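You operate a simulated robot arm through the tools that you are given. There is no shell and no other tool.

Carry out the task below with a simulated two-armed robot. There is one attempt and no reset: what you move stays moved.

TASK
Push the carton former against the stop rail and close its sliding cheek.
Fine: rail first; free the former latch, push the cheek fully in, lock the latch again.

Only the result counts: the job must be done as asked and must still hold three seconds after the hand-in. Knocking over, shifting, dropping, spilling or breaking anything else fails it.

THE ROBOT
Two 7-joint arms with two-finger parallel grippers on one trunk, on a base that moves. Base frame: it is fixed to the floor where the robot stands at the start and does not move with it; the origin is under the middle of the robot, x ahead of it, y to its left, z up. Readings come in m, degrees, newtons and seconds.
The left shoulder is at the start at [0.07, 0.163, 1.095], the right one opposite. With the tool pointing down near the work surface each hand reaches from about 0.38 to 0.88 m from the robot's upright axis, wherever it stands, measured 20 degrees to its own side. Places, roughly: carton former [-1.75, -3, 0.75]; former latch [-1.7, -3, 1]; sliding cheek [-1.5, -3, 0.9]; stop rail [-2, -2.9, 0.9]. Payload 3.43 kg a hand.
The TCP of each hand is the grasp point between the finger pads, 0.034 m short of the fingertips. In the tool frame z runs along the fingers and y along their closing line. Largest opening 0.128 m; finger width 0.024, thickness 0.012; the body of the gripper, 0.048 by 0.13 m, starts 0.096 m behind the TCP.
Orientation is told as [roll, pitch, yaw] about the base's x, y, z axes, in that order, counted from this pose: with the fingers straight down and closing along the base's y, the tool's x points along the base's -x, its y along +y and its z along -z.

THE INTERFACE
- The arms move only by the tool send_rows. It takes "left_targets", "right_targets" or both (then of equal length, played together; a hand with none holds still); each is a list of rows, each a list of 7 numbers: the shift along the tool's x, y, z in units of 250 mm (1.0 is 250 mm), then the turn, a rotation vector about the tool's x, y, z in units of 120 degrees (1.0 is 120 degrees), then the closure, from 0 (fully open) to 1 (shut). In form: [[tx, ty, tz, wx, wy, wz, hand], ...]. A call has 1 to 20 rows; each row is the pose to reach, as a shift and turn from the pose commanded when the call began, along the tool's axes at that moment. A call with a number of a shift or a turn outside -1 to 1 is refused whole. A row lasts 0.2 s, in which the tool goes at most 0.05 m and 8.6 degrees; a call with a longer step from one row to the next is refused whole, and so is a gripper value outside its range. Where a pose cannot be reached the arm comes as near as it can. A force on the tool above 90 N (or 10 N above the force at the start of the call, whichever is more), or a blocked arm, ends the call early, and 0.2 s more pass. The fingers move at their own pace (about 0.153 m/s each) and stop on an object; they squeeze with about 27 N. The grip force told is the motor's: it shows also when the fingers shut on nothing. Time passes only in rows, and 0.2 s behind the last, so rows that repeat a pose let the fingers close. The reply holds the time, the measured pose of the TCP, the force on the tool along the base axes, the opening and the grip force, in the units named above and with some noise, with the torque about the TCP (base axes, N m) and any sound that the robot's microphone picked up.
- Cameras (640 x 400 px; columns grow to the right, rows downward): "scene" is now at [0.1418, -0.0076, 1.3316]; the picture's right is [-0.09, -1.00, 0.00], its down [-0.48, 0.04, -0.88] and it looks along [0.87, -0.08, -0.48] (base axes); focal length 292 px, centre (320, 200). "left" rides on the left gripper at [0.076, 0.011, -0.16] in its tool frame; the picture's right is [-0.15, 0.99, 0.00], its down [-0.88, -0.13, -0.46] and it looks along [-0.45, -0.07, 0.89] (tool axes); focal length 234 px, centre (320, 200). "right" rides on the right gripper at [0.076, -0.011, -0.16] in its tool frame; the picture's right is [0.15, 0.99, 0.00], its down [-0.88, 0.13, -0.46] and it looks along [-0.45, 0.07, 0.89] (tool axes); focal length 234 px, centre (320, 200). There is no depth. A picture from a camera that has moved, and an enlarged one, comes with that camera's place and axes in the base frame and with its lens.
- snapshot(camera): a new picture of that camera. The clock stands still meanwhile.
- slide_trunk(by): slides the trunk up (or, below 0, down) by that many m; the arms and the scene camera ride with it, the base frame stays. It gives what a move gives, with no picture.
- roll_base(legs): drives the robot by 1 to 6 legs, each [ahead, left, turn to the left] in m, m and degrees, along the robot's own axes; the way and the turn of a leg run together, so that a leg with both is an arc; at most 1.5 m and 180 degrees a leg. The arms and the cameras ride along, it lands a little off, and it stops where it bumps. It gives what a move gives.
- turn_head(pan, tilt): turns the head with the scene camera to pan (to the left, within 86 degrees either way) and tilt (down, from -29 to 69), counted from straight ahead of the robot. It gives what a move gives.
- close_up(camera, box): a new picture of the part [left, top, right, bottom] of that camera's present view, enlarged. The clock stands still meanwhile.
- job_done(): hands the job in; it is judged then, once.

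Places have to be worked out from the pictures, the camera data and where the tool is seen. Open the grippers and draw the arms clear of the work before you hand the job in, unless the task says otherwise.

The tools are called after "Call:" as name(argument=value, ...) on one line, values as JSON. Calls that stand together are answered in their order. send_rows: Moves the arms, as the interface text tells. Its arguments: {"type":"object","properties":{"left_targets":{"type":"array"},"right_targets":{"type":"array"}},"required":[]} The other tools are called the same way: slide_trunk (by) moves the trunk up or down; roll_base (legs) drives the base; turn_head (pan, tilt) turns the head that bears the scene camera; snapshot (camera) takes a picture; close_up (camera, box) takes an enlarged picture of a part of a camera's view; job_done () hands the job in.

At the start:

```text
clock: 0.0
left_tcp_pos: [0.613, 0.3134, 1.1526]
left_tcp_rot: [0.0, 0.1, 0.0]
left_wrist_force: [-0.1, 0.0, 0.0]
left_moment: [0.02, 0.03, -0.03]
left_finger_gap: 0.1279
left_finger_force: 0.2
right_tcp_pos: [0.5346, -0.2744, 1.1218]
right_tcp_rot: [0.1, 0.0, 0.1]
right_wrist_force: [-0.1, -0.5, 0.3]
right_moment: [0.0, 0.01, 0.0]
right_finger_gap: 0.1278
right_finger_force: 0.1
trunk travel left (down, up): [-0.575, 0.365]
robot x, y, heading: [0.0015, -0.0009, 0.3]
head pan, tilt (commanded): [-5.2, 28.7]
```

scene: 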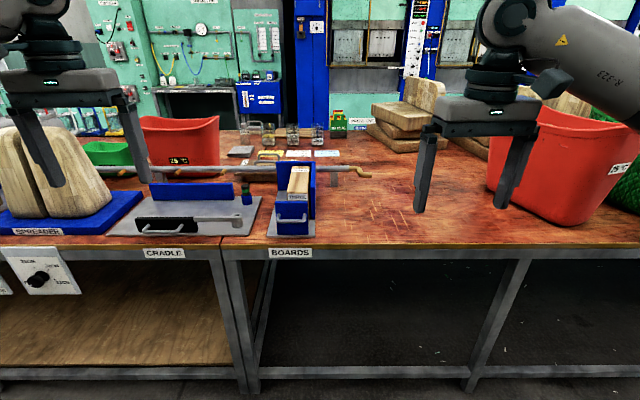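
right: 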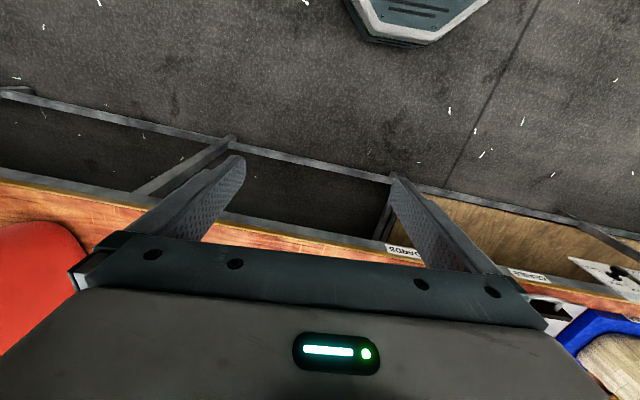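
left: 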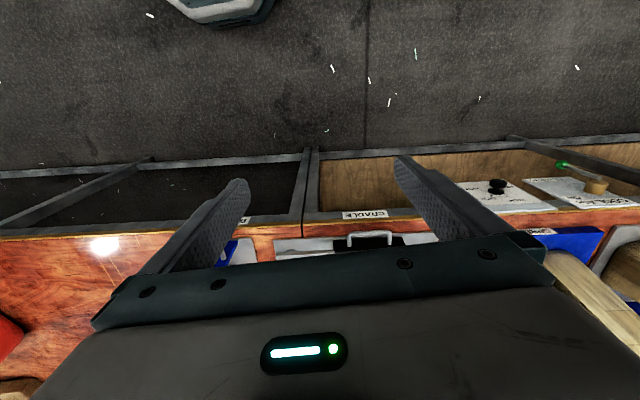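

The job site is behind and to the right of the robot, about 3.5 m away, and the current view shows only an unrelated bench. I turn the head to the right to see the way before driving.

Call:
turn_head(pan=-86, tilt=15)

Call:
snapshot(camera="scene")

```text
clock: 1.5
left_tcp_pos: [0.6132, 0.3131, 1.1528]
left_tcp_rot: [0.0, 0.0, 0.1]
left_wrist_force: [-0.3, -0.8, 0.3]
left_moment: [-0.01, -0.04, -0.02]
left_finger_gap: 0.1279
left_finger_force: 0.1
right_tcp_pos: [0.5346, -0.2755, 1.1215]
right_tcp_rot: [-0.1, 0.0, 0.0]
right_wrist_force: [0.0, -0.3, 0.6]
right_moment: [0.0, -0.03, -0.02]
right_finger_gap: 0.128
right_finger_force: 0.1
trunk travel left (down, up): [-0.575, 0.365]
robot x, y, heading: [-0.0015, 0.0001, -0.0]
head pan, tilt (commanded): [-85.9, 15.0]
```

```text
taken
camera scene: at [0.0579, -0.0926, 1.3537], right [-1.0, -0.07, 0.0], down [-0.02, 0.26, -0.97], along [0.07, -0.96, -0.26], focal length 292 px, centre (320, 200)
```

scene: 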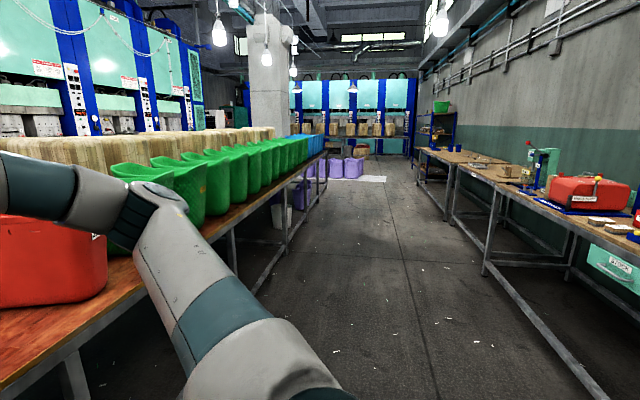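

The bench on the right side of the aisle runs at about x = -1.4 to -2.2; the former should project near pixel (530,170). I enlarge that part.

Call:
close_up(camera="scene", box=[440, 110, 640, 235])

```text
3.20 times, centred on (540, 172) of scene
camera zoom: at [0.0579, -0.0926, 1.3537], right [-1.0, -0.07, 0.0], down [-0.02, 0.26, -0.97], along [0.07, -0.96, -0.26], focal length 933 px, centre (-384, 288)
```

zoom: 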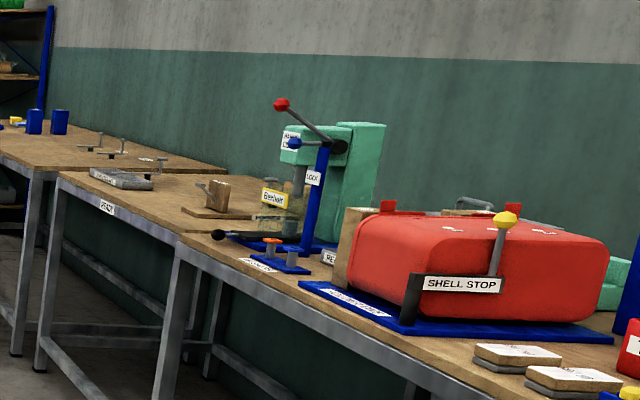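

The bench edge on that side lies at about x = -1.33 (for a top around 0.8 m), and the aisle between looks clear with its centre near x = -0.45. I back off from the present bench, turn right, and drive down the aisle a first stretch.

Call:
roll_base(legs=[[-0.45, 0, 0], [0, 0, -90], [1.2, 0, 0]])

Call:
turn_head(pan=35, tilt=20)

Call:
snapshot(camera="scene")

Call:
turn_head(pan=-40, tilt=20)

Call:
snapshot(camera="scene")

```text
clock: 13.6
left_tcp_pos: [-0.0484, -1.7978, 1.1543]
left_tcp_rot: [0.0, 0.0, -87.4]
left_wrist_force: [-0.2, -0.2, -0.8]
left_moment: [-0.03, 0.01, -0.03]
left_finger_gap: 0.1281
left_finger_force: 0.1
right_tcp_pos: [-0.6401, -1.7439, 1.121]
right_tcp_rot: [0.1, -0.1, -87.6]
right_wrist_force: [0.6, -1.1, 0.6]
right_moment: [0.0, -0.02, -0.01]
right_finger_gap: 0.1281
right_finger_force: 0.0
trunk travel left (down, up): [-0.575, 0.365]
robot x, y, heading: [-0.392, -1.197, -87.4]
head pan, tilt (commanded): [-85.9, 15.0]
```

```text
clock: 15.7
left_tcp_pos: [-0.049, -1.7983, 1.154]
left_tcp_rot: [-0.1, 0.0, -87.5]
left_wrist_force: [0.9, -0.7, -0.1]
left_moment: [-0.01, -0.02, -0.02]
left_finger_gap: 0.1282
left_finger_force: 0.1
right_tcp_pos: [-0.6397, -1.7447, 1.1213]
right_tcp_rot: [0.1, 0.0, -87.6]
right_wrist_force: [-0.2, -0.4, -0.2]
right_moment: [0.0, 0.01, 0.01]
right_finger_gap: 0.128
right_finger_force: 0.0
trunk travel left (down, up): [-0.575, 0.365]
robot x, y, heading: [-0.3891, -1.2007, -87.8]
head pan, tilt (commanded): [35.0, 20.0]
```

```text
taken
camera scene: at [-0.3284, -1.3215, 1.3455], right [-0.79, -0.61, 0.0], down [-0.21, 0.27, -0.94], along [0.57, -0.75, -0.34], focal length 292 px, centre (320, 200)
```

scene: 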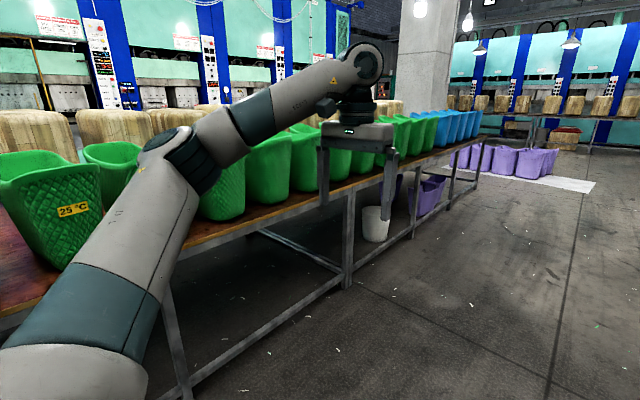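

```text
clock: 17.1
left_tcp_pos: [-0.0492, -1.7982, 1.1537]
left_tcp_rot: [0.0, 0.1, -87.4]
left_wrist_force: [0.0, 0.1, -1.4]
left_moment: [-0.02, 0.01, 0.0]
left_finger_gap: 0.1278
left_finger_force: 0.0
right_tcp_pos: [-0.6393, -1.7432, 1.1196]
right_tcp_rot: [0.1, -0.1, -87.6]
right_wrist_force: [0.1, 0.2, 0.4]
right_moment: [0.03, -0.02, -0.03]
right_finger_gap: 0.128
right_finger_force: 0.0
trunk travel left (down, up): [-0.575, 0.365]
robot x, y, heading: [-0.3916, -1.2006, -87.5]
head pan, tilt (commanded): [-40.0, 20.0]
```

```text
taken
camera scene: at [-0.4417, -1.3213, 1.3455], right [-0.79, 0.61, 0.0], down [0.21, 0.27, -0.94], along [-0.57, -0.74, -0.34], focal length 292 px, centre (320, 200)
```

scene: 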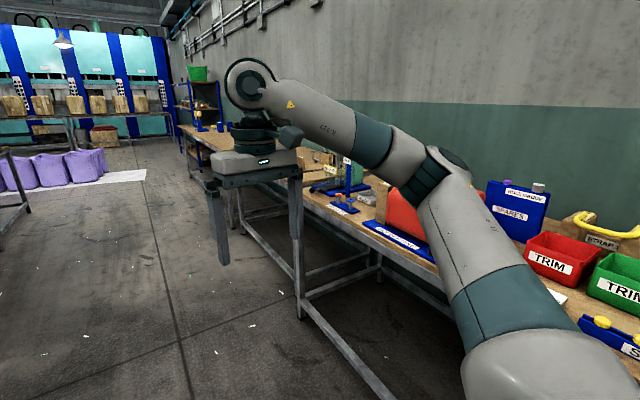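

The way ahead is clear. I drive on to about y = -2.95 and turn right to face the bench, staying well back at x about -0.4.

Call:
roll_base(legs=[[1.2, 0, -2.5], [0.5, 0, 0], [0, 0, -90]])

Call:
turn_head(pan=0, tilt=22)

Call:
snapshot(camera="scene")

```text
clock: 29.6
left_tcp_pos: [-0.9644, -3.1761, 1.1546]
left_tcp_rot: [0.0, 0.0, 178.0]
left_wrist_force: [0.3, 0.0, 1.1]
left_moment: [-0.01, 0.02, 0.02]
left_finger_gap: 0.1279
left_finger_force: 0.1
right_tcp_pos: [-0.8645, -2.5911, 1.1205]
right_tcp_rot: [0.0, 0.0, 178.2]
right_wrist_force: [0.4, 0.7, -0.1]
right_moment: [0.03, -0.01, 0.02]
right_finger_gap: 0.128
right_finger_force: 0.0
trunk travel left (down, up): [-0.575, 0.365]
robot x, y, heading: [-0.3355, -2.8816, 178.2]
head pan, tilt (commanded): [-40.0, 20.0]
```

```text
clock: 30.7
left_tcp_pos: [-0.9638, -3.1751, 1.1546]
left_tcp_rot: [-0.1, -0.1, 178.0]
left_wrist_force: [0.1, 0.1, -0.1]
left_moment: [0.02, 0.01, 0.01]
left_finger_gap: 0.128
left_finger_force: 0.1
right_tcp_pos: [-0.8657, -2.5916, 1.1212]
right_tcp_rot: [0.0, 0.0, 178.1]
right_wrist_force: [-0.2, 0.1, -0.6]
right_moment: [0.01, -0.02, 0.03]
right_finger_gap: 0.128
right_finger_force: 0.0
trunk travel left (down, up): [-0.575, 0.365]
robot x, y, heading: [-0.3391, -2.8871, 178.1]
head pan, tilt (commanded): [0.0, 22.0]
```

```text
taken
camera scene: at [-0.4819, -2.8777, 1.3423], right [0.03, 1.0, 0.0], down [0.37, -0.01, -0.93], along [-0.93, 0.03, -0.37], focal length 292 px, centre (320, 200)
```

scene: 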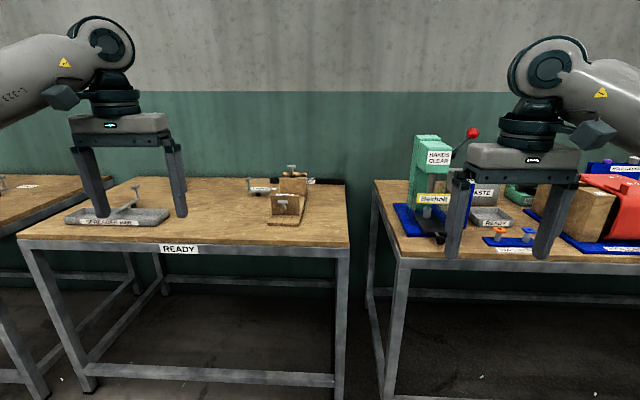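

The READY bench is in front; a wooden fixture stands near pixel (285,200), probably the carton former. I enlarge it.

Call:
close_up(camera="scene", box=[220, 150, 360, 237])

Call:
close_up(camera="scene", box=[40, 160, 240, 285])

```text
4.57 times, centred on (290, 194) of scene
camera zoom: at [-0.4819, -2.8777, 1.3423], right [0.03, 1.0, 0.0], down [0.37, -0.01, -0.93], along [-0.93, 0.03, -0.37], focal length 1334 px, centre (457, 230)
```

zoom: 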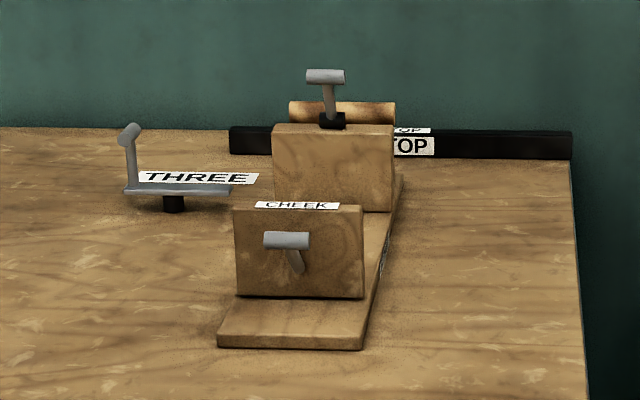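

```text
3.20 times, centred on (140, 222) of scene
camera zoom: at [-0.4819, -2.8777, 1.3423], right [0.03, 1.0, 0.0], down [0.37, -0.01, -0.93], along [-0.93, 0.03, -0.37], focal length 933 px, centre (896, 128)
```

zoom: 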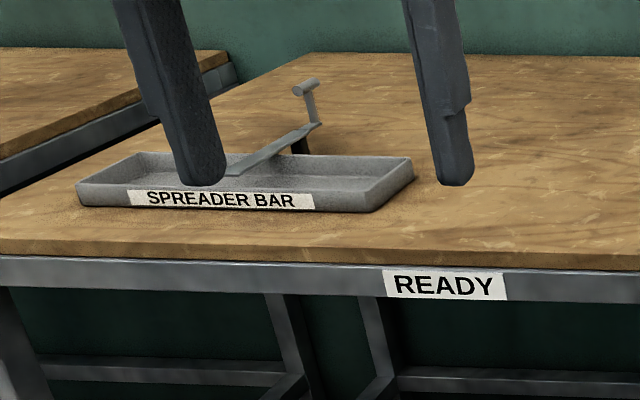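

The former sits on the READY bench: front of its base plate at about x = -1.5, block with the T-latch on top at about x = -1.8, y = -2.95, black STOP rail at about x = -2.03; everything is turned about 4 degrees. I'll work with the right hand, so I shift left about 0.3 m and come forward to x about -0.95.

Call:
roll_base(legs=[[0, 0.3, 0], [0.6, 0, -2]])

Call:
turn_head(pan=-15, tilt=30)

Call:
snapshot(camera="scene")

Call:
snapshot(camera="right")

```text
clock: 35.8
left_tcp_pos: [-1.5908, -3.4232, 1.1536]
left_tcp_rot: [0.0, -0.1, 175.8]
left_wrist_force: [-0.2, 0.1, 0.5]
left_moment: [0.02, -0.02, -0.04]
left_finger_gap: 0.128
left_finger_force: 0.1
right_tcp_pos: [-1.4685, -2.8427, 1.1199]
right_tcp_rot: [0.0, 0.0, 175.7]
right_wrist_force: [-0.2, 0.2, 0.6]
right_moment: [-0.01, -0.01, 0.0]
right_finger_gap: 0.1278
right_finger_force: 0.1
trunk travel left (down, up): [-0.575, 0.365]
robot x, y, heading: [-0.9563, -3.1523, 176.1]
head pan, tilt (commanded): [0.0, 22.0]
```

```text
clock: 36.5
left_tcp_pos: [-1.5921, -3.4235, 1.1537]
left_tcp_rot: [0.1, -0.1, 175.8]
left_wrist_force: [-0.4, 0.6, -0.5]
left_moment: [-0.01, -0.04, 0.0]
left_finger_gap: 0.1279
left_finger_force: 0.2
right_tcp_pos: [-1.4693, -2.8424, 1.1209]
right_tcp_rot: [-0.1, 0.1, 175.9]
right_wrist_force: [0.7, 0.2, -0.4]
right_moment: [0.04, 0.0, 0.01]
right_finger_gap: 0.128
right_finger_force: 0.0
trunk travel left (down, up): [-0.575, 0.365]
robot x, y, heading: [-0.9557, -3.1542, 175.6]
head pan, tilt (commanded): [-15.0, 30.0]
```

```text
taken
camera scene: at [-1.0903, -3.1221, 1.3295], right [0.33, 0.94, 0.0], down [0.47, -0.16, -0.87], along [-0.82, 0.28, -0.5], focal length 292 px, centre (320, 200)
```

scene: 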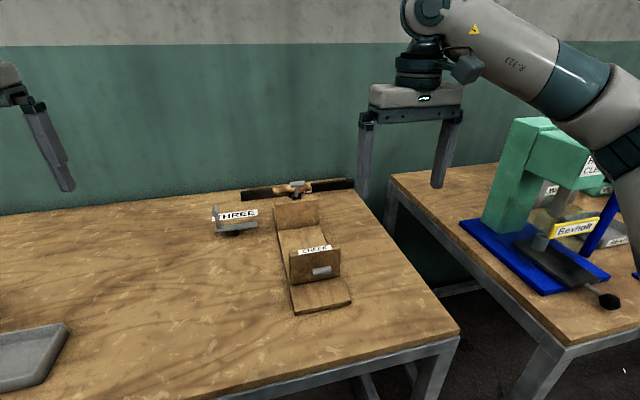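

```text
taken
camera right: at [-1.3926, -2.8374, 1.2805], right [0.07, -1.0, 0.0], down [-0.89, -0.07, 0.46], along [-0.45, -0.03, -0.89], focal length 234 px, centre (320, 200)
```

right: 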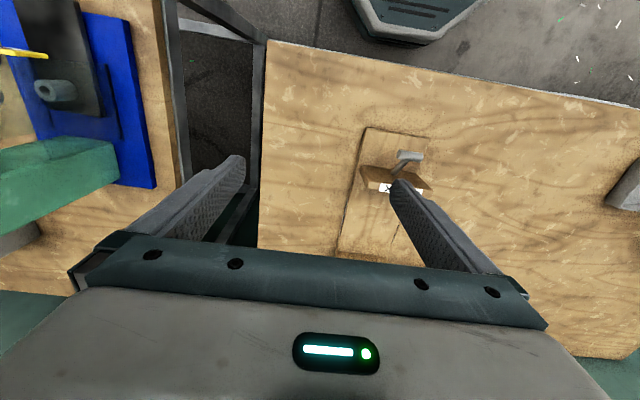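

Now the fixture is well in view. I enlarge the former and the rail.

Call:
close_up(camera="scene", box=[200, 165, 370, 325])

Call:
close_up(camera="scene", box=[255, 170, 345, 226])

Call:
close_up(camera="right", box=[320, 100, 480, 270])

```text
2.50 times, centred on (285, 245) of scene
camera zoom: at [-1.0903, -3.1221, 1.3295], right [0.33, 0.94, 0.0], down [0.47, -0.16, -0.87], along [-0.82, 0.28, -0.5], focal length 729 px, centre (408, 88)
```

zoom: 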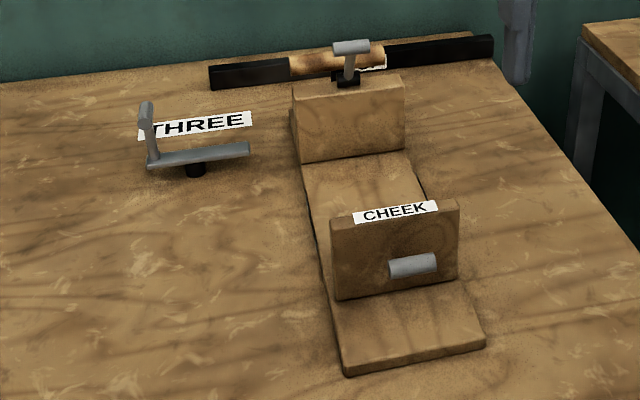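

```text
7.11 times, centred on (300, 198) of scene
camera zoom: at [-1.0903, -3.1221, 1.3295], right [0.33, 0.94, 0.0], down [0.47, -0.16, -0.87], along [-0.82, 0.28, -0.5], focal length 2074 px, centre (462, 214)
```

zoom: 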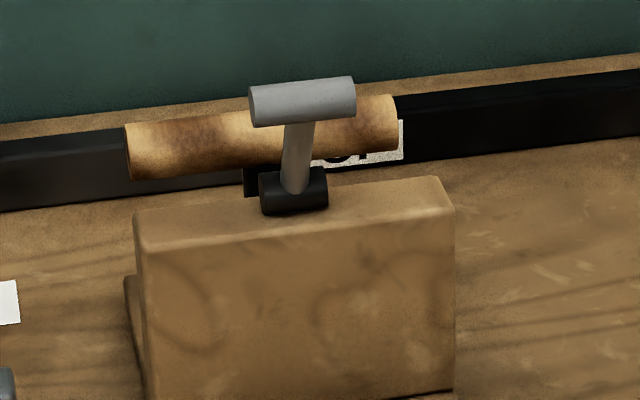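

```text
2.35 times, centred on (400, 185) of right
camera zoom: at [-1.3926, -2.8374, 1.2805], right [0.07, -1.0, 0.0], down [-0.89, -0.07, 0.46], along [-0.45, -0.03, -0.89], focal length 551 px, centre (132, 235)
```

zoom: 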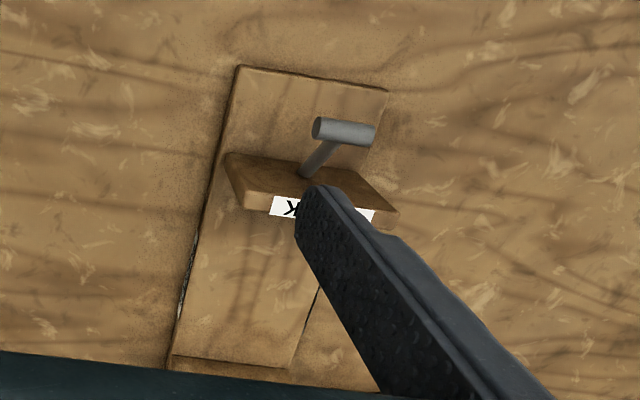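

The latch T-handle triangulates to about (-1.70, -2.97, 1.015), block top at z ≈ 0.947, bench at z ≈ 0.85, and the plate's front edge at x ≈ -1.465. A wooden cylinder lies behind the latch; to see what it is I lift the right hand over the former and look with the wrist camera.

Call:
send_rows(right_targets=[[-0.058, 0.099, -0.103, 0, 0, 0, 0], [-0.116, 0.198, -0.206, 0, 0, 0, 0], [-0.174, 0.296, -0.31, 0, 0, 0, 0], [-0.232, 0.395, -0.413, 0, 0, 0, 0], [-0.29, 0.494, -0.516, 0, 0, 0, 0], [-0.29, 0.494, -0.516, 0, 0, 0, 0]])

Call:
snapshot(camera="right")

Call:
close_up(camera="right", box=[230, 80, 400, 220])

```text
clock: 38.0
left_tcp_pos: [-1.5914, -3.4221, 1.1528]
left_tcp_rot: [0.1, 0.0, 175.7]
left_wrist_force: [-0.4, 0.2, 0.4]
left_moment: [-0.02, -0.01, 0.01]
left_finger_gap: 0.1282
left_finger_force: 0.1
right_tcp_pos: [-1.5488, -2.9586, 1.2479]
right_tcp_rot: [0.1, 0.1, 175.7]
right_wrist_force: [0.0, -0.1, 0.3]
right_moment: [-0.03, -0.04, 0.02]
right_finger_gap: 0.1282
right_finger_force: 0.0
trunk travel left (down, up): [-0.575, 0.365]
robot x, y, heading: [-0.9553, -3.1575, 175.7]
head pan, tilt (commanded): [-15.0, 30.0]
```

```text
taken
camera right: at [-1.4715, -2.9529, 1.4081], right [0.07, -1.0, 0.0], down [-0.89, -0.06, 0.46], along [-0.45, -0.03, -0.89], focal length 234 px, centre (320, 200)
```

right: 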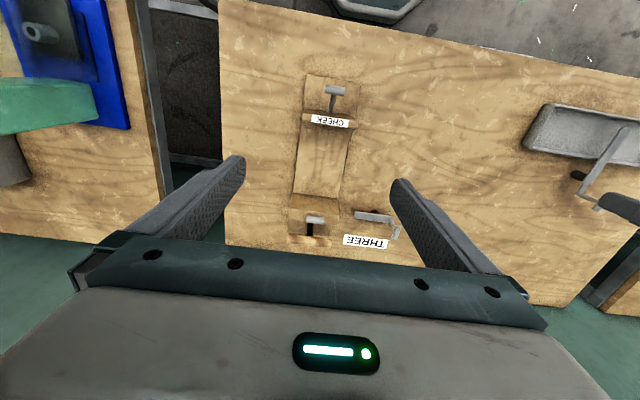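

```text
2.86 times, centred on (315, 150) of right
camera zoom: at [-1.4715, -2.9529, 1.4081], right [0.07, -1.0, 0.0], down [-0.89, -0.06, 0.46], along [-0.45, -0.03, -0.89], focal length 669 px, centre (334, 343)
```

zoom: 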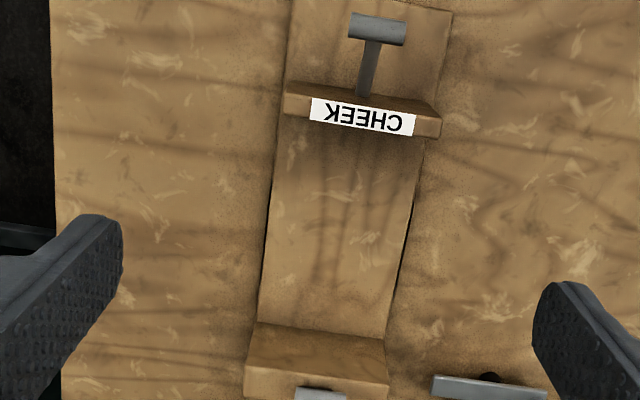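

The cheek and plate are clearly seen; the latch is hidden at the lower edge. I move the hand about 0.17 m further over to look at the latch and cylinder.

Call:
send_rows(right_targets=[[-0.17, 0, -0.02, 0, 0, 0, 0], [-0.34, 0, -0.04, 0, 0, 0, 0], [-0.51, 0, -0.06, 0, 0, 0, 0], [-0.68, 0, -0.08, 0, 0, 0, 0], [-0.68, 0, -0.08, 0, 0, 0, 0]])

Call:
snapshot(camera="right")

Call:
close_up(camera="right", box=[240, 120, 400, 250])

```text
clock: 39.1
left_tcp_pos: [-1.591, -3.4244, 1.1545]
left_tcp_rot: [-0.1, 0.0, 175.8]
left_wrist_force: [0.1, -0.1, 0.3]
left_moment: [0.01, 0.02, 0.01]
left_finger_gap: 0.128
left_finger_force: 0.0
right_tcp_pos: [-1.6737, -2.9561, 1.2399]
right_tcp_rot: [0.0, -0.2, 175.9]
right_wrist_force: [-0.2, -0.1, 0.5]
right_moment: [0.01, 0.05, -0.01]
right_finger_gap: 0.1283
right_finger_force: 0.1
right hand out of reach, approached as far as the arm can: row 3, 4, 5
trunk travel left (down, up): [-0.575, 0.365]
robot x, y, heading: [-0.9559, -3.1556, 175.8]
head pan, tilt (commanded): [-15.0, 30.0]
```

```text
taken
camera right: at [-1.5967, -2.9509, 1.3991], right [0.07, -1.0, 0.0], down [-0.89, -0.07, 0.46], along [-0.46, -0.03, -0.89], focal length 234 px, centre (320, 200)
```

right: 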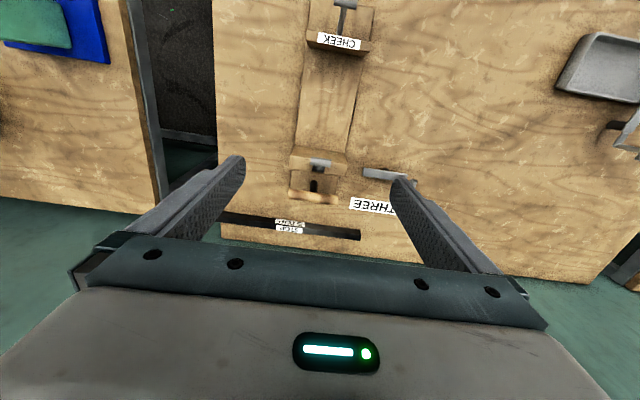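

```text
3.08 times, centred on (320, 185) of right
camera zoom: at [-1.5967, -2.9509, 1.3991], right [0.07, -1.0, 0.0], down [-0.89, -0.07, 0.46], along [-0.46, -0.03, -0.89], focal length 720 px, centre (320, 246)
```

zoom: 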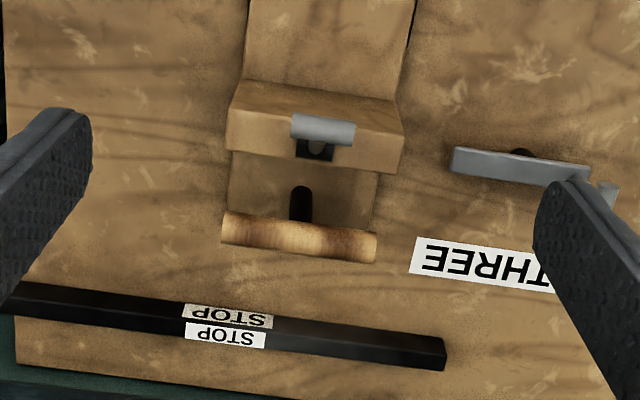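

Now it is clear: plate with block and T-latch on top, behind it a wooden push-handle on a post, then about 0.10 m of gap to the rail, which is parallel to the former. I'll push at the plate's front edge with both fingers astride the cheek handle (gap ~0.085 m). First I bring the hand back in front of the former, still high.

Call:
send_rows(right_targets=[[0.16, 0.01, 0.03, 0, 0, 0, 0.1], [0.32, 0.02, 0.06, 0, 0, 0, 0.2], [0.48, 0.03, 0.09, 0, 0, 0, 0.336], [0.64, 0.04, 0.12, 0, 0, 0, 0.336], [0.8, 0.05, 0.15, 0, 0, 0, 0.336], [0.8, 0.05, 0.15, 0, 0, 0, 0.336]])

Call:
close_up(camera="scene", box=[255, 170, 345, 226])

```text
clock: 40.5
left_tcp_pos: [-1.592, -3.4233, 1.153]
left_tcp_rot: [0.0, -0.1, 175.8]
left_wrist_force: [0.1, -0.6, 0.8]
left_moment: [0.0, -0.01, 0.03]
left_finger_gap: 0.1281
left_finger_force: 0.1
right_tcp_pos: [-1.4733, -2.9802, 1.2017]
right_tcp_rot: [0.0, -0.1, 175.8]
right_wrist_force: [0.4, -0.1, -1.1]
right_moment: [0.02, -0.03, 0.0]
right_finger_gap: 0.0852
right_finger_force: 0.0
trunk travel left (down, up): [-0.575, 0.365]
robot x, y, heading: [-0.9551, -3.1526, 175.6]
head pan, tilt (commanded): [-15.0, 30.0]
```

```text
7.11 times, centred on (300, 198) of scene
camera zoom: at [-1.0908, -3.1216, 1.3294], right [0.33, 0.94, 0.0], down [0.47, -0.17, -0.87], along [-0.82, 0.29, -0.5], focal length 2074 px, centre (462, 214)
```

zoom: 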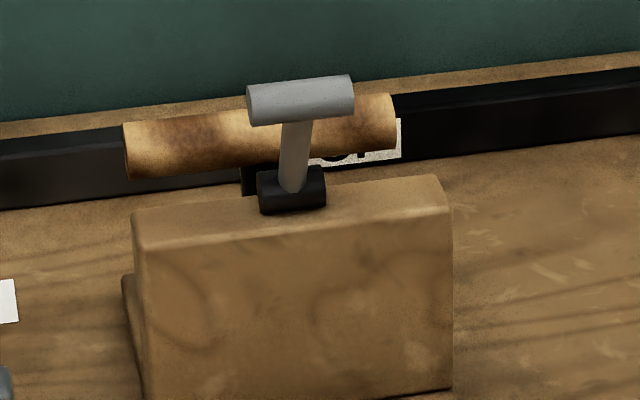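

The hand is at (-1.473, -2.980, 1.202) with an 85 mm gap. I move it back to x ≈ -1.41 and lower it to z ≈ 1.0, in front of the plate.

Call:
send_rows(right_targets=[[0.125, 0.012, 0.05, 0, 0, 0, 0.336], [0.25, 0.023, 0.12, 0, 0, 0, 0.336], [0.25, 0.023, 0.29, 0, 0, 0, 0.336], [0.25, 0.023, 0.46, 0, 0, 0, 0.336], [0.25, 0.023, 0.63, 0, 0, 0, 0.336], [0.25, 0.023, 0.8, 0, 0, 0, 0.336], [0.25, 0.023, 0.8, 0, 0, 0, 0.336]])

Call:
snapshot(camera="right")

Call:
snapshot(camera="scene")

```text
clock: 42.1
left_tcp_pos: [-1.5907, -3.4235, 1.1544]
left_tcp_rot: [0.0, 0.0, 175.9]
left_wrist_force: [0.7, -0.2, -0.2]
left_moment: [0.01, 0.0, -0.01]
left_finger_gap: 0.1278
left_finger_force: 0.1
right_tcp_pos: [-1.4143, -2.9931, 1.0039]
right_tcp_rot: [0.0, -0.1, 175.8]
right_wrist_force: [-0.3, -0.1, 0.7]
right_moment: [0.0, 0.01, 0.0]
right_finger_gap: 0.0851
right_finger_force: 0.1
trunk travel left (down, up): [-0.575, 0.365]
robot x, y, heading: [-0.9571, -3.1553, 175.8]
head pan, tilt (commanded): [-15.0, 30.0]
```

```text
taken
camera right: at [-1.3386, -2.9879, 1.1644], right [0.07, -1.0, 0.0], down [-0.89, -0.06, 0.46], along [-0.46, -0.03, -0.89], focal length 234 px, centre (320, 200)
```

right: 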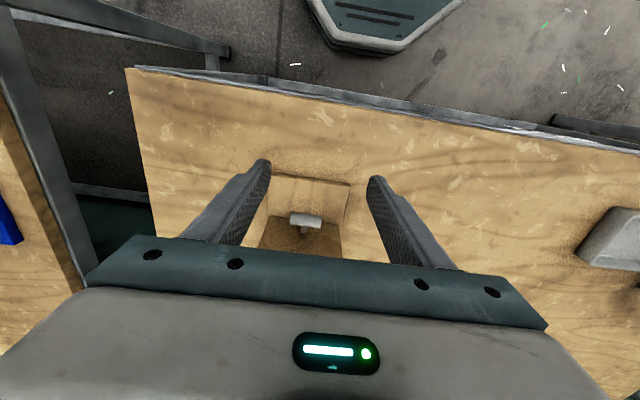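

```text
taken
camera scene: at [-1.0898, -3.1225, 1.3296], right [0.33, 0.94, 0.0], down [0.47, -0.16, -0.87], along [-0.82, 0.29, -0.5], focal length 292 px, centre (320, 200)
```

scene: 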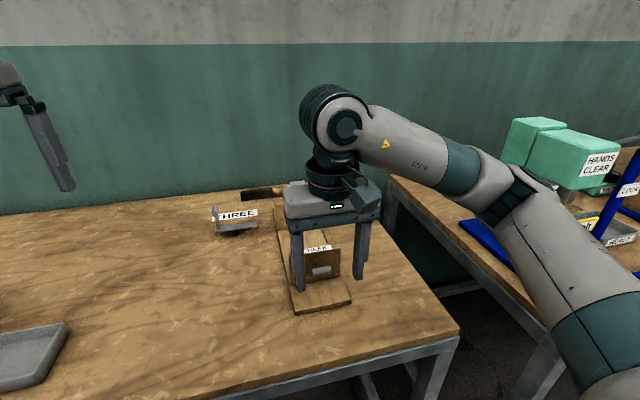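

The fingers straddle the plate nicely; plate-front centre is at about (-1.462, -2.982), so I shift 7 mm toward +y while lowering to z ≈ 0.90 (tips ≈ 0.866).

Call:
send_rows(right_targets=[[0, -0.014, 0.14, 0, 0, 0, 0.336], [0, -0.028, 0.28, 0, 0, 0, 0.336], [0, -0.028, 0.38, 0, 0, 0, 0.336], [0, -0.028, 0.42, 0, 0, 0, 0.336], [0, -0.028, 0.42, 0, 0, 0, 0.336]])

Call:
snapshot(camera="right")

Call:
close_up(camera="scene", box=[260, 220, 400, 330])

```text
clock: 43.4
left_tcp_pos: [-1.5918, -3.4238, 1.1543]
left_tcp_rot: [0.0, 0.0, 175.8]
left_wrist_force: [-0.3, 0.9, 0.9]
left_moment: [-0.01, -0.05, 0.02]
left_finger_gap: 0.1281
left_finger_force: 0.0
right_tcp_pos: [-1.4152, -2.9891, 0.8961]
right_tcp_rot: [0.0, 0.0, 175.7]
right_wrist_force: [-0.1, -0.3, -0.7]
right_moment: [0.03, 0.0, 0.01]
right_finger_gap: 0.0851
right_finger_force: 0.1
trunk travel left (down, up): [-0.575, 0.365]
robot x, y, heading: [-0.959, -3.1569, 175.7]
head pan, tilt (commanded): [-15.0, 30.0]
```

```text
taken
camera right: at [-1.3377, -2.9834, 1.0561], right [0.07, -1.0, 0.0], down [-0.89, -0.07, 0.46], along [-0.45, -0.03, -0.89], focal length 234 px, centre (320, 200)
```

right: 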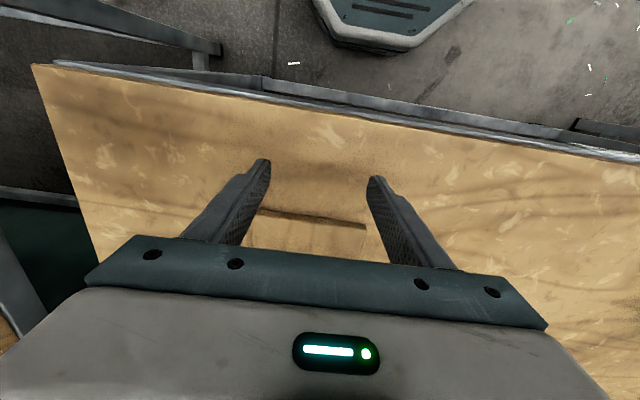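

```text
3.64 times, centred on (330, 275) of scene
camera zoom: at [-1.0904, -3.1222, 1.3295], right [0.33, 0.94, 0.0], down [0.47, -0.16, -0.87], along [-0.82, 0.29, -0.5], focal length 1061 px, centre (284, -73)
```

zoom: 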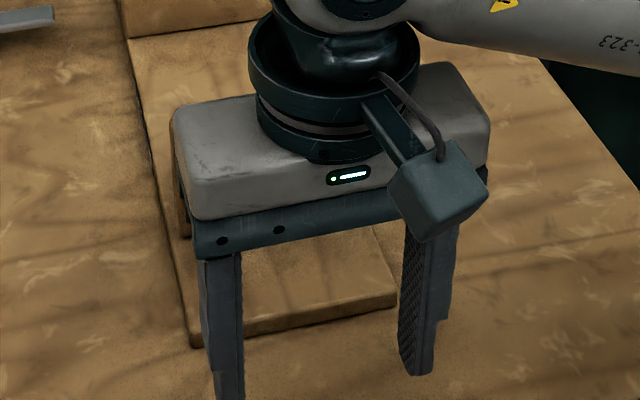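

Tips are at about z = 0.862, over the bench just in front of the plate. I feel for the bench in 2 mm steps.

Call:
send_rows(right_targets=[[0, 0, 0.008, 0, 0, 0, 0.336], [0, 0, 0.016, 0, 0, 0, 0.336], [0, 0, 0.024, 0, 0, 0, 0.336], [0, 0, 0.024, 0, 0, 0, 0.336]])

```text
clock: 44.4
left_tcp_pos: [-1.5912, -3.4233, 1.1537]
left_tcp_rot: [0.0, 0.0, 175.8]
left_wrist_force: [0.6, 0.1, -0.2]
left_moment: [0.0, -0.01, 0.02]
left_finger_gap: 0.128
left_finger_force: 0.0
right_tcp_pos: [-1.4136, -2.9877, 0.89]
right_tcp_rot: [0.0, -0.1, 175.8]
right_wrist_force: [0.1, 0.2, -0.3]
right_moment: [0.01, 0.0, 0.0]
right_finger_gap: 0.0848
right_finger_force: 0.0
trunk travel left (down, up): [-0.575, 0.365]
robot x, y, heading: [-0.957, -3.1548, 175.6]
head pan, tilt (commanded): [-15.0, 30.0]
```

No contact yet (TCP z 0.890, tip ≈ 0.856). I go on down in 1–2 mm steps.

Call:
send_rows(right_targets=[[0, 0, 0.008, 0, 0, 0, 0.336], [0, 0, 0.016, 0, 0, 0, 0.336], [0, 0, 0.016, 0, 0, 0, 0.336]])

Call:
close_up(camera="scene", box=[290, 275, 380, 331])

```text
clock: 45.1
left_tcp_pos: [-1.5918, -3.4241, 1.1545]
left_tcp_rot: [0.0, 0.0, 175.8]
left_wrist_force: [0.1, -0.2, 0.3]
left_moment: [0.0, 0.01, 0.01]
left_finger_gap: 0.1281
left_finger_force: 0.0
right_tcp_pos: [-1.4133, -2.9855, 0.8852]
right_tcp_rot: [0.0, 0.0, 175.8]
right_wrist_force: [-0.4, 0.6, -0.2]
right_moment: [-0.01, 0.02, 0.01]
right_finger_gap: 0.0848
right_finger_force: 0.0
trunk travel left (down, up): [-0.575, 0.365]
robot x, y, heading: [-0.9522, -3.1534, 175.9]
head pan, tilt (commanded): [-15.0, 30.0]
```

```text
7.11 times, centred on (335, 303) of scene
camera zoom: at [-1.0904, -3.1221, 1.3295], right [0.33, 0.94, 0.0], down [0.47, -0.16, -0.87], along [-0.82, 0.29, -0.5], focal length 2074 px, centre (213, -532)
```

zoom: 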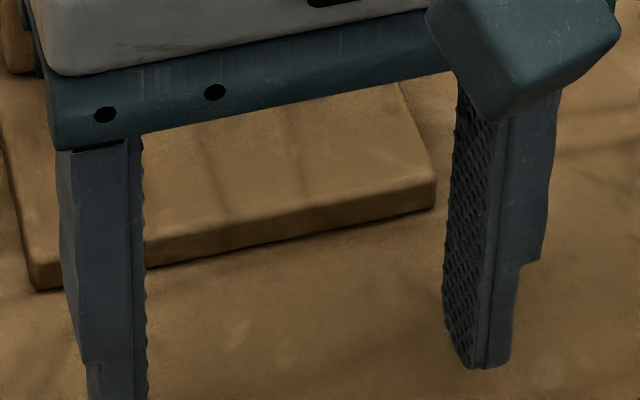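

Still free at tip ≈ 0.851. I continue down gently.

Call:
send_rows(right_targets=[[0, 0, 0.008, 0, 0, 0, 0.336], [0, 0, 0.016, 0, 0, 0, 0.336], [0, 0, 0.016, 0, 0, 0, 0.336]])

```text
clock: 46.0
left_tcp_pos: [-1.5909, -3.4238, 1.1541]
left_tcp_rot: [-0.1, 0.0, 175.7]
left_wrist_force: [1.0, 0.4, 0.5]
left_moment: [0.0, -0.04, 0.03]
left_finger_gap: 0.1279
left_finger_force: 0.0
right_tcp_pos: [-1.4134, -2.9871, 0.882]
right_tcp_rot: [0.0, 0.0, 175.8]
right_wrist_force: [-0.5, -1.4, -0.7]
right_moment: [-0.01, 0.01, 0.03]
right_finger_gap: 0.0851
right_finger_force: 0.0
trunk travel left (down, up): [-0.575, 0.365]
robot x, y, heading: [-0.9554, -3.1561, 175.5]
head pan, tilt (commanded): [-15.0, 30.0]
```

Still free at tip ≈ 0.848; a few more millimetres.

Call:
send_rows(right_targets=[[0, 0, 0.008, 0, 0, 0, 0.336], [0, 0, 0.016, 0, 0, 0, 0.336], [0, 0, 0.016, 0, 0, 0, 0.336]])

```text
clock: 46.8
left_tcp_pos: [-1.5918, -3.4235, 1.1543]
left_tcp_rot: [0.0, 0.1, 175.8]
left_wrist_force: [-1.2, -0.4, 0.8]
left_moment: [0.03, 0.0, 0.01]
left_finger_gap: 0.1279
left_finger_force: 0.1
right_tcp_pos: [-1.4127, -2.9861, 0.8791]
right_tcp_rot: [-0.1, 0.0, 175.8]
right_wrist_force: [0.4, 0.2, 0.4]
right_moment: [0.02, -0.02, -0.02]
right_finger_gap: 0.0848
right_finger_force: 0.1
trunk travel left (down, up): [-0.575, 0.365]
robot x, y, heading: [-0.9585, -3.1557, 175.9]
head pan, tilt (commanded): [-15.0, 30.0]
```

No contact at tip ≈ 0.845. I continue.

Call:
send_rows(right_targets=[[0, 0, 0.008, 0, 0, 0, 0.336], [0, 0, 0.016, 0, 0, 0, 0.336], [0, 0, 0.016, 0, 0, 0, 0.336]])

Call:
close_up(camera="scene", box=[290, 275, 380, 331])

```text
clock: 47.5
left_tcp_pos: [-1.5914, -3.423, 1.1533]
left_tcp_rot: [0.0, -0.1, 175.8]
left_wrist_force: [-0.4, -0.5, 0.5]
left_moment: [0.0, 0.05, -0.02]
left_finger_gap: 0.1278
left_finger_force: 0.0
right_tcp_pos: [-1.4135, -2.9873, 0.875]
right_tcp_rot: [-0.1, 0.0, 175.8]
right_wrist_force: [0.6, 0.2, 0.2]
right_moment: [0.01, -0.02, -0.01]
right_finger_gap: 0.0849
right_finger_force: 0.1
trunk travel left (down, up): [-0.575, 0.365]
robot x, y, heading: [-0.9542, -3.1574, 175.7]
head pan, tilt (commanded): [-15.0, 30.0]
```

```text
7.11 times, centred on (335, 303) of scene
camera zoom: at [-1.0904, -3.1221, 1.3295], right [0.33, 0.94, 0.0], down [0.47, -0.16, -0.87], along [-0.82, 0.29, -0.5], focal length 2074 px, centre (213, -532)
```

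zoom: 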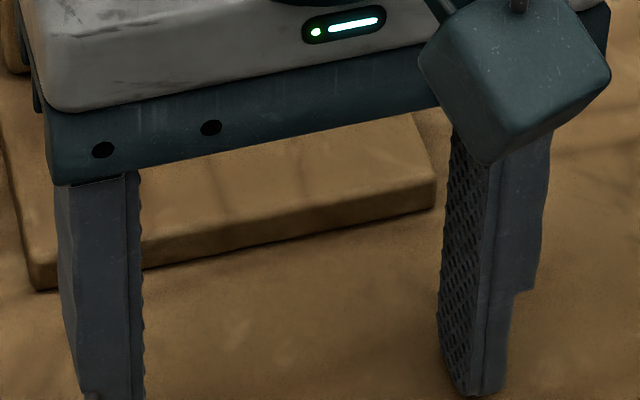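

No contact at TCP z 0.875 (tip ≈ 0.841). I keep feeling downward in 2 mm steps.

Call:
send_rows(right_targets=[[0, 0, 0.008, 0, 0, 0, 0.336], [0, 0, 0.016, 0, 0, 0, 0.336], [0, 0, 0.016, 0, 0, 0, 0.336]])

Call:
snapshot(camera="right")

```text
clock: 48.4
left_tcp_pos: [-1.5892, -3.4237, 1.1547]
left_tcp_rot: [-0.1, -0.1, 175.8]
left_wrist_force: [0.3, 0.3, -0.4]
left_moment: [0.01, 0.02, 0.0]
left_finger_gap: 0.1282
left_finger_force: 0.1
right_tcp_pos: [-1.4129, -2.9874, 0.8744]
right_tcp_rot: [-0.1, -0.5, 175.7]
right_wrist_force: [-15.7, 5.5, 51.2]
right_moment: [1.52, -0.15, 1.3]
right_finger_gap: 0.0852
right_finger_force: 0.4
trunk travel left (down, up): [-0.575, 0.365]
robot x, y, heading: [-0.9556, -3.158, 175.7]
head pan, tilt (commanded): [-15.0, 30.0]
```

```text
taken
camera right: at [-1.3355, -2.982, 1.0334], right [0.07, -1.0, 0.0], down [-0.88, -0.06, 0.46], along [-0.46, -0.03, -0.89], focal length 234 px, centre (320, 200)
```

right: 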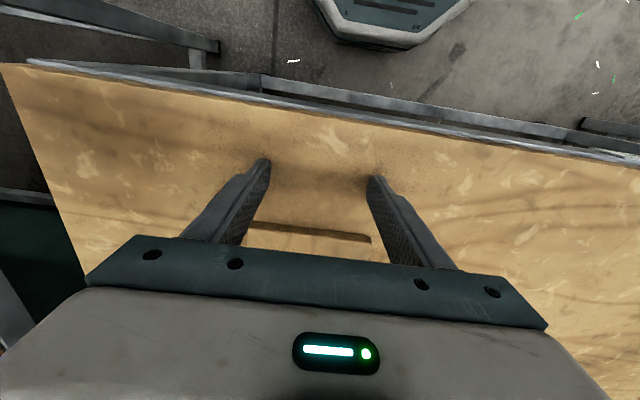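

Contact: 51 N upward at TCP z 0.8744, so the bench top is at about z = 0.840. I lift 7 mm (tips ≈ 4 mm above the bench) and then advance toward the plate edge.

Call:
send_rows(right_targets=[[0, 0, -0.014, 0, 0, 0, 0.336], [0, 0, -0.028, 0, 0, 0, 0.336], [0, 0, -0.028, 0, 0, 0, 0.336]])

Call:
send_rows(right_targets=[[-0.04, 0, 0, 0, 0, 0, 0.336], [-0.08, 0, 0, 0, 0, 0, 0.336], [-0.12, 0, 0, 0, 0, 0, 0.336], [-0.16, 0, 0, 0, 0, 0, 0.336], [-0.2, 0, 0, 0, 0, 0, 0.336], [-0.2, 0, 0, 0, 0, 0, 0.336]])

Call:
close_up(camera="scene", box=[260, 220, 400, 330])

```text
clock: 49.1
left_tcp_pos: [-1.5903, -3.4231, 1.1532]
left_tcp_rot: [0.0, 0.0, 175.7]
left_wrist_force: [-0.4, 0.5, 0.5]
left_moment: [0.01, 0.01, -0.01]
left_finger_gap: 0.1278
left_finger_force: 0.0
right_tcp_pos: [-1.4109, -2.9886, 0.8759]
right_tcp_rot: [0.1, 0.3, 175.9]
right_wrist_force: [-0.5, 0.4, 0.5]
right_moment: [0.01, 0.02, 0.01]
right_finger_gap: 0.085
right_finger_force: 0.2
trunk travel left (down, up): [-0.575, 0.365]
robot x, y, heading: [-0.9559, -3.1584, 175.9]
head pan, tilt (commanded): [-15.0, 30.0]
```

```text
clock: 50.5
left_tcp_pos: [-1.5916, -3.4231, 1.1546]
left_tcp_rot: [0.1, 0.0, 175.8]
left_wrist_force: [-0.3, 0.1, 0.5]
left_moment: [-0.01, 0.01, -0.03]
left_finger_gap: 0.1278
left_finger_force: 0.0
right_tcp_pos: [-1.4634, -2.9855, 0.878]
right_tcp_rot: [0.0, 0.1, 175.8]
right_wrist_force: [2.1, -0.5, 0.2]
right_moment: [0.02, -0.06, -0.11]
right_finger_gap: 0.0852
right_finger_force: 0.2
trunk travel left (down, up): [-0.575, 0.365]
robot x, y, heading: [-0.957, -3.1539, 176.0]
head pan, tilt (commanded): [-15.0, 30.0]
```

```text
3.64 times, centred on (330, 275) of scene
camera zoom: at [-1.09, -3.122, 1.3295], right [0.33, 0.94, 0.0], down [0.47, -0.16, -0.87], along [-0.82, 0.29, -0.5], focal length 1061 px, centre (284, -73)
```

zoom: 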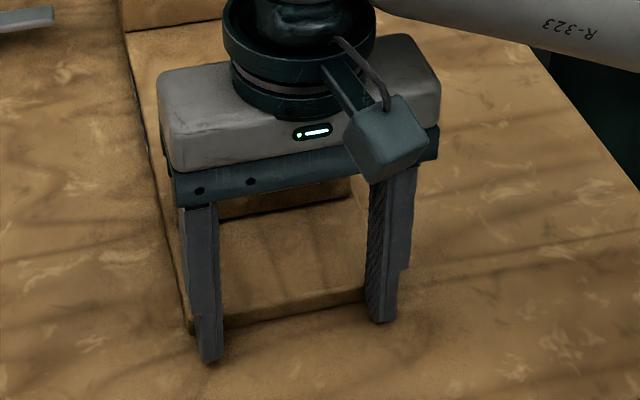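

The fingers are now at the plate edge (about 2 N reaction). I push on 40 mm in 8 mm steps and watch the force.

Call:
send_rows(right_targets=[[-0.032, 0, 0, 0, 0, 0, 0.336], [-0.064, 0, 0, 0, 0, 0, 0.336], [-0.096, 0, 0, 0, 0, 0, 0.336], [-0.128, 0, 0, 0, 0, 0, 0.336], [-0.16, 0, 0, 0, 0, 0, 0.336], [-0.16, 0, 0, 0, 0, 0, 0.336]])

Call:
snapshot(camera="scene")

Call:
close_up(camera="scene", box=[200, 165, 370, 325])

```text
clock: 52.0
left_tcp_pos: [-1.5911, -3.4236, 1.1542]
left_tcp_rot: [0.0, -0.1, 175.8]
left_wrist_force: [-0.4, -0.4, -0.4]
left_moment: [-0.01, -0.02, 0.0]
left_finger_gap: 0.1279
left_finger_force: 0.0
right_tcp_pos: [-1.5031, -2.9808, 0.8794]
right_tcp_rot: [0.0, 0.1, 175.8]
right_wrist_force: [3.0, 0.4, 0.7]
right_moment: [-0.06, -0.08, 0.05]
right_finger_gap: 0.0852
right_finger_force: 0.0
trunk travel left (down, up): [-0.575, 0.365]
robot x, y, heading: [-0.9558, -3.1569, 175.7]
head pan, tilt (commanded): [-15.0, 30.0]
```

```text
taken
camera scene: at [-1.0902, -3.1222, 1.3295], right [0.33, 0.94, 0.0], down [0.47, -0.16, -0.87], along [-0.82, 0.29, -0.5], focal length 292 px, centre (320, 200)
```

scene: 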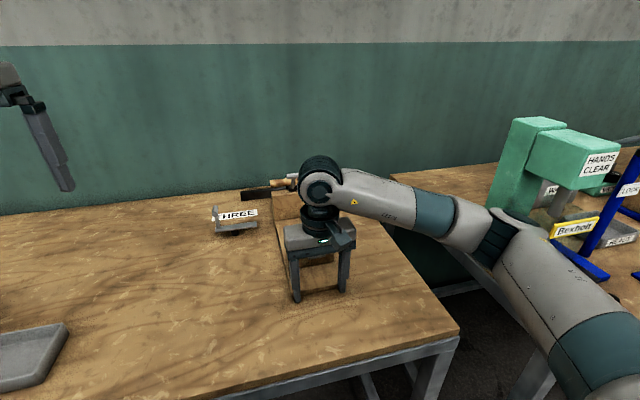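

```text
2.50 times, centred on (285, 245) of scene
camera zoom: at [-1.0902, -3.1222, 1.3295], right [0.33, 0.94, 0.0], down [0.47, -0.16, -0.87], along [-0.82, 0.29, -0.5], focal length 729 px, centre (408, 88)
```

zoom: 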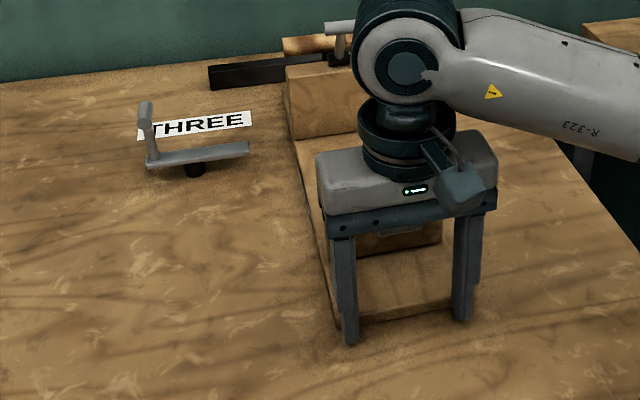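

The former is sliding with only 3 N. I push 30 mm more in 5 mm steps.

Call:
send_rows(right_targets=[[-0.02, 0, 0, 0, 0, 0, 0.336], [-0.04, 0, 0, 0, 0, 0, 0.336], [-0.06, 0, 0, 0, 0, 0, 0.336], [-0.08, 0, 0, 0, 0, 0, 0.336], [-0.1, 0, 0, 0, 0, 0, 0.336], [-0.12, 0, 0, 0, 0, 0, 0.336]])

Call:
close_up(camera="scene", box=[230, 165, 370, 253])

```text
clock: 53.4
left_tcp_pos: [-1.5915, -3.4233, 1.1541]
left_tcp_rot: [0.0, 0.0, 175.9]
left_wrist_force: [-0.1, -0.6, 0.5]
left_moment: [-0.04, 0.01, 0.01]
left_finger_gap: 0.128
left_finger_force: 0.2
right_tcp_pos: [-1.5321, -2.9779, 0.8791]
right_tcp_rot: [0.0, -0.1, 175.9]
right_wrist_force: [1.5, -0.9, -0.4]
right_moment: [-0.06, -0.05, -0.08]
right_finger_gap: 0.0853
right_finger_force: 0.0
trunk travel left (down, up): [-0.575, 0.365]
robot x, y, heading: [-0.9548, -3.1601, 175.7]
head pan, tilt (commanded): [-15.0, 30.0]
```

```text
4.55 times, centred on (300, 209) of scene
camera zoom: at [-1.0902, -3.1221, 1.3295], right [0.33, 0.94, 0.0], down [0.47, -0.16, -0.87], along [-0.82, 0.29, -0.5], focal length 1326 px, centre (411, 159)
```

zoom: 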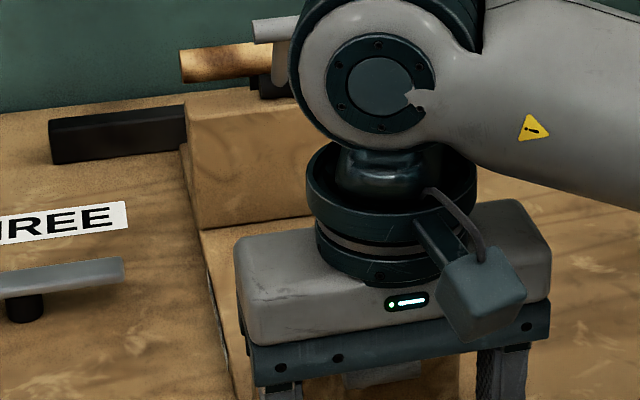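

Still sliding freely; the plate's rear is close to the rail. I continue in 3 mm steps.

Call:
send_rows(right_targets=[[-0.012, 0, 0, 0, 0, 0, 0.336], [-0.024, 0, 0, 0, 0, 0, 0.336], [-0.036, 0, 0, 0, 0, 0, 0.336], [-0.048, 0, 0, 0, 0, 0, 0.336]])

```text
clock: 54.4
left_tcp_pos: [-1.5909, -3.4232, 1.1531]
left_tcp_rot: [-0.1, 0.0, 175.8]
left_wrist_force: [0.0, -0.3, 0.2]
left_moment: [0.0, 0.03, 0.0]
left_finger_gap: 0.128
left_finger_force: 0.0
right_tcp_pos: [-1.5439, -2.9769, 0.8782]
right_tcp_rot: [0.0, 0.0, 175.8]
right_wrist_force: [3.2, -0.7, 0.8]
right_moment: [0.05, -0.06, -0.08]
right_finger_gap: 0.0851
right_finger_force: 0.0
trunk travel left (down, up): [-0.575, 0.365]
robot x, y, heading: [-0.957, -3.1558, 175.9]
head pan, tilt (commanded): [-15.0, 30.0]
```

Still 3 N, so no rail contact yet. I go on in 2–3 mm steps.

Call:
send_rows(right_targets=[[-0.01, 0, 0, 0, 0, 0, 0.336], [-0.02, 0, 0, 0, 0, 0, 0.336], [-0.03, 0, 0, 0, 0, 0, 0.336], [-0.04, 0, 0, 0, 0, 0, 0.336]])

Call:
snapshot(camera="scene")

```text
clock: 55.4
left_tcp_pos: [-1.5845, -3.4248, 1.158]
left_tcp_rot: [0.0, -0.4, 175.8]
left_wrist_force: [0.1, -0.5, 0.0]
left_moment: [-0.02, -0.01, 0.01]
left_finger_gap: 0.128
left_finger_force: 0.0
right_tcp_pos: [-1.5455, -2.9775, 0.8807]
right_tcp_rot: [0.2, 0.4, 175.9]
right_wrist_force: [60.0, -7.7, -2.9]
right_moment: [0.09, -1.74, -2.6]
right_finger_gap: 0.0832
right_finger_force: 0.0
trunk travel left (down, up): [-0.575, 0.365]
robot x, y, heading: [-0.9489, -3.1562, 175.7]
head pan, tilt (commanded): [-15.0, 30.0]
```

```text
taken
camera scene: at [-1.0819, -3.1231, 1.3303], right [0.33, 0.94, 0.0], down [0.47, -0.16, -0.87], along [-0.82, 0.29, -0.49], focal length 292 px, centre (320, 200)
```

scene: 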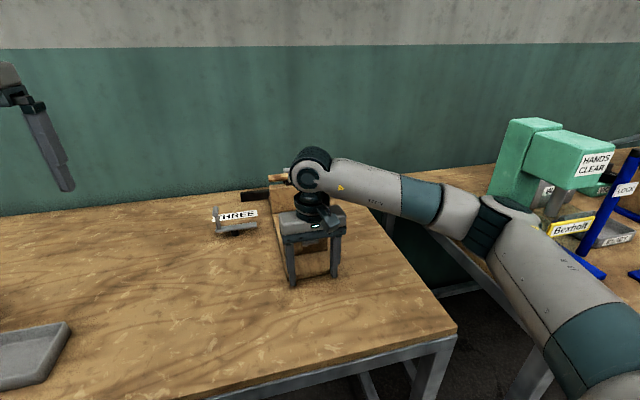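

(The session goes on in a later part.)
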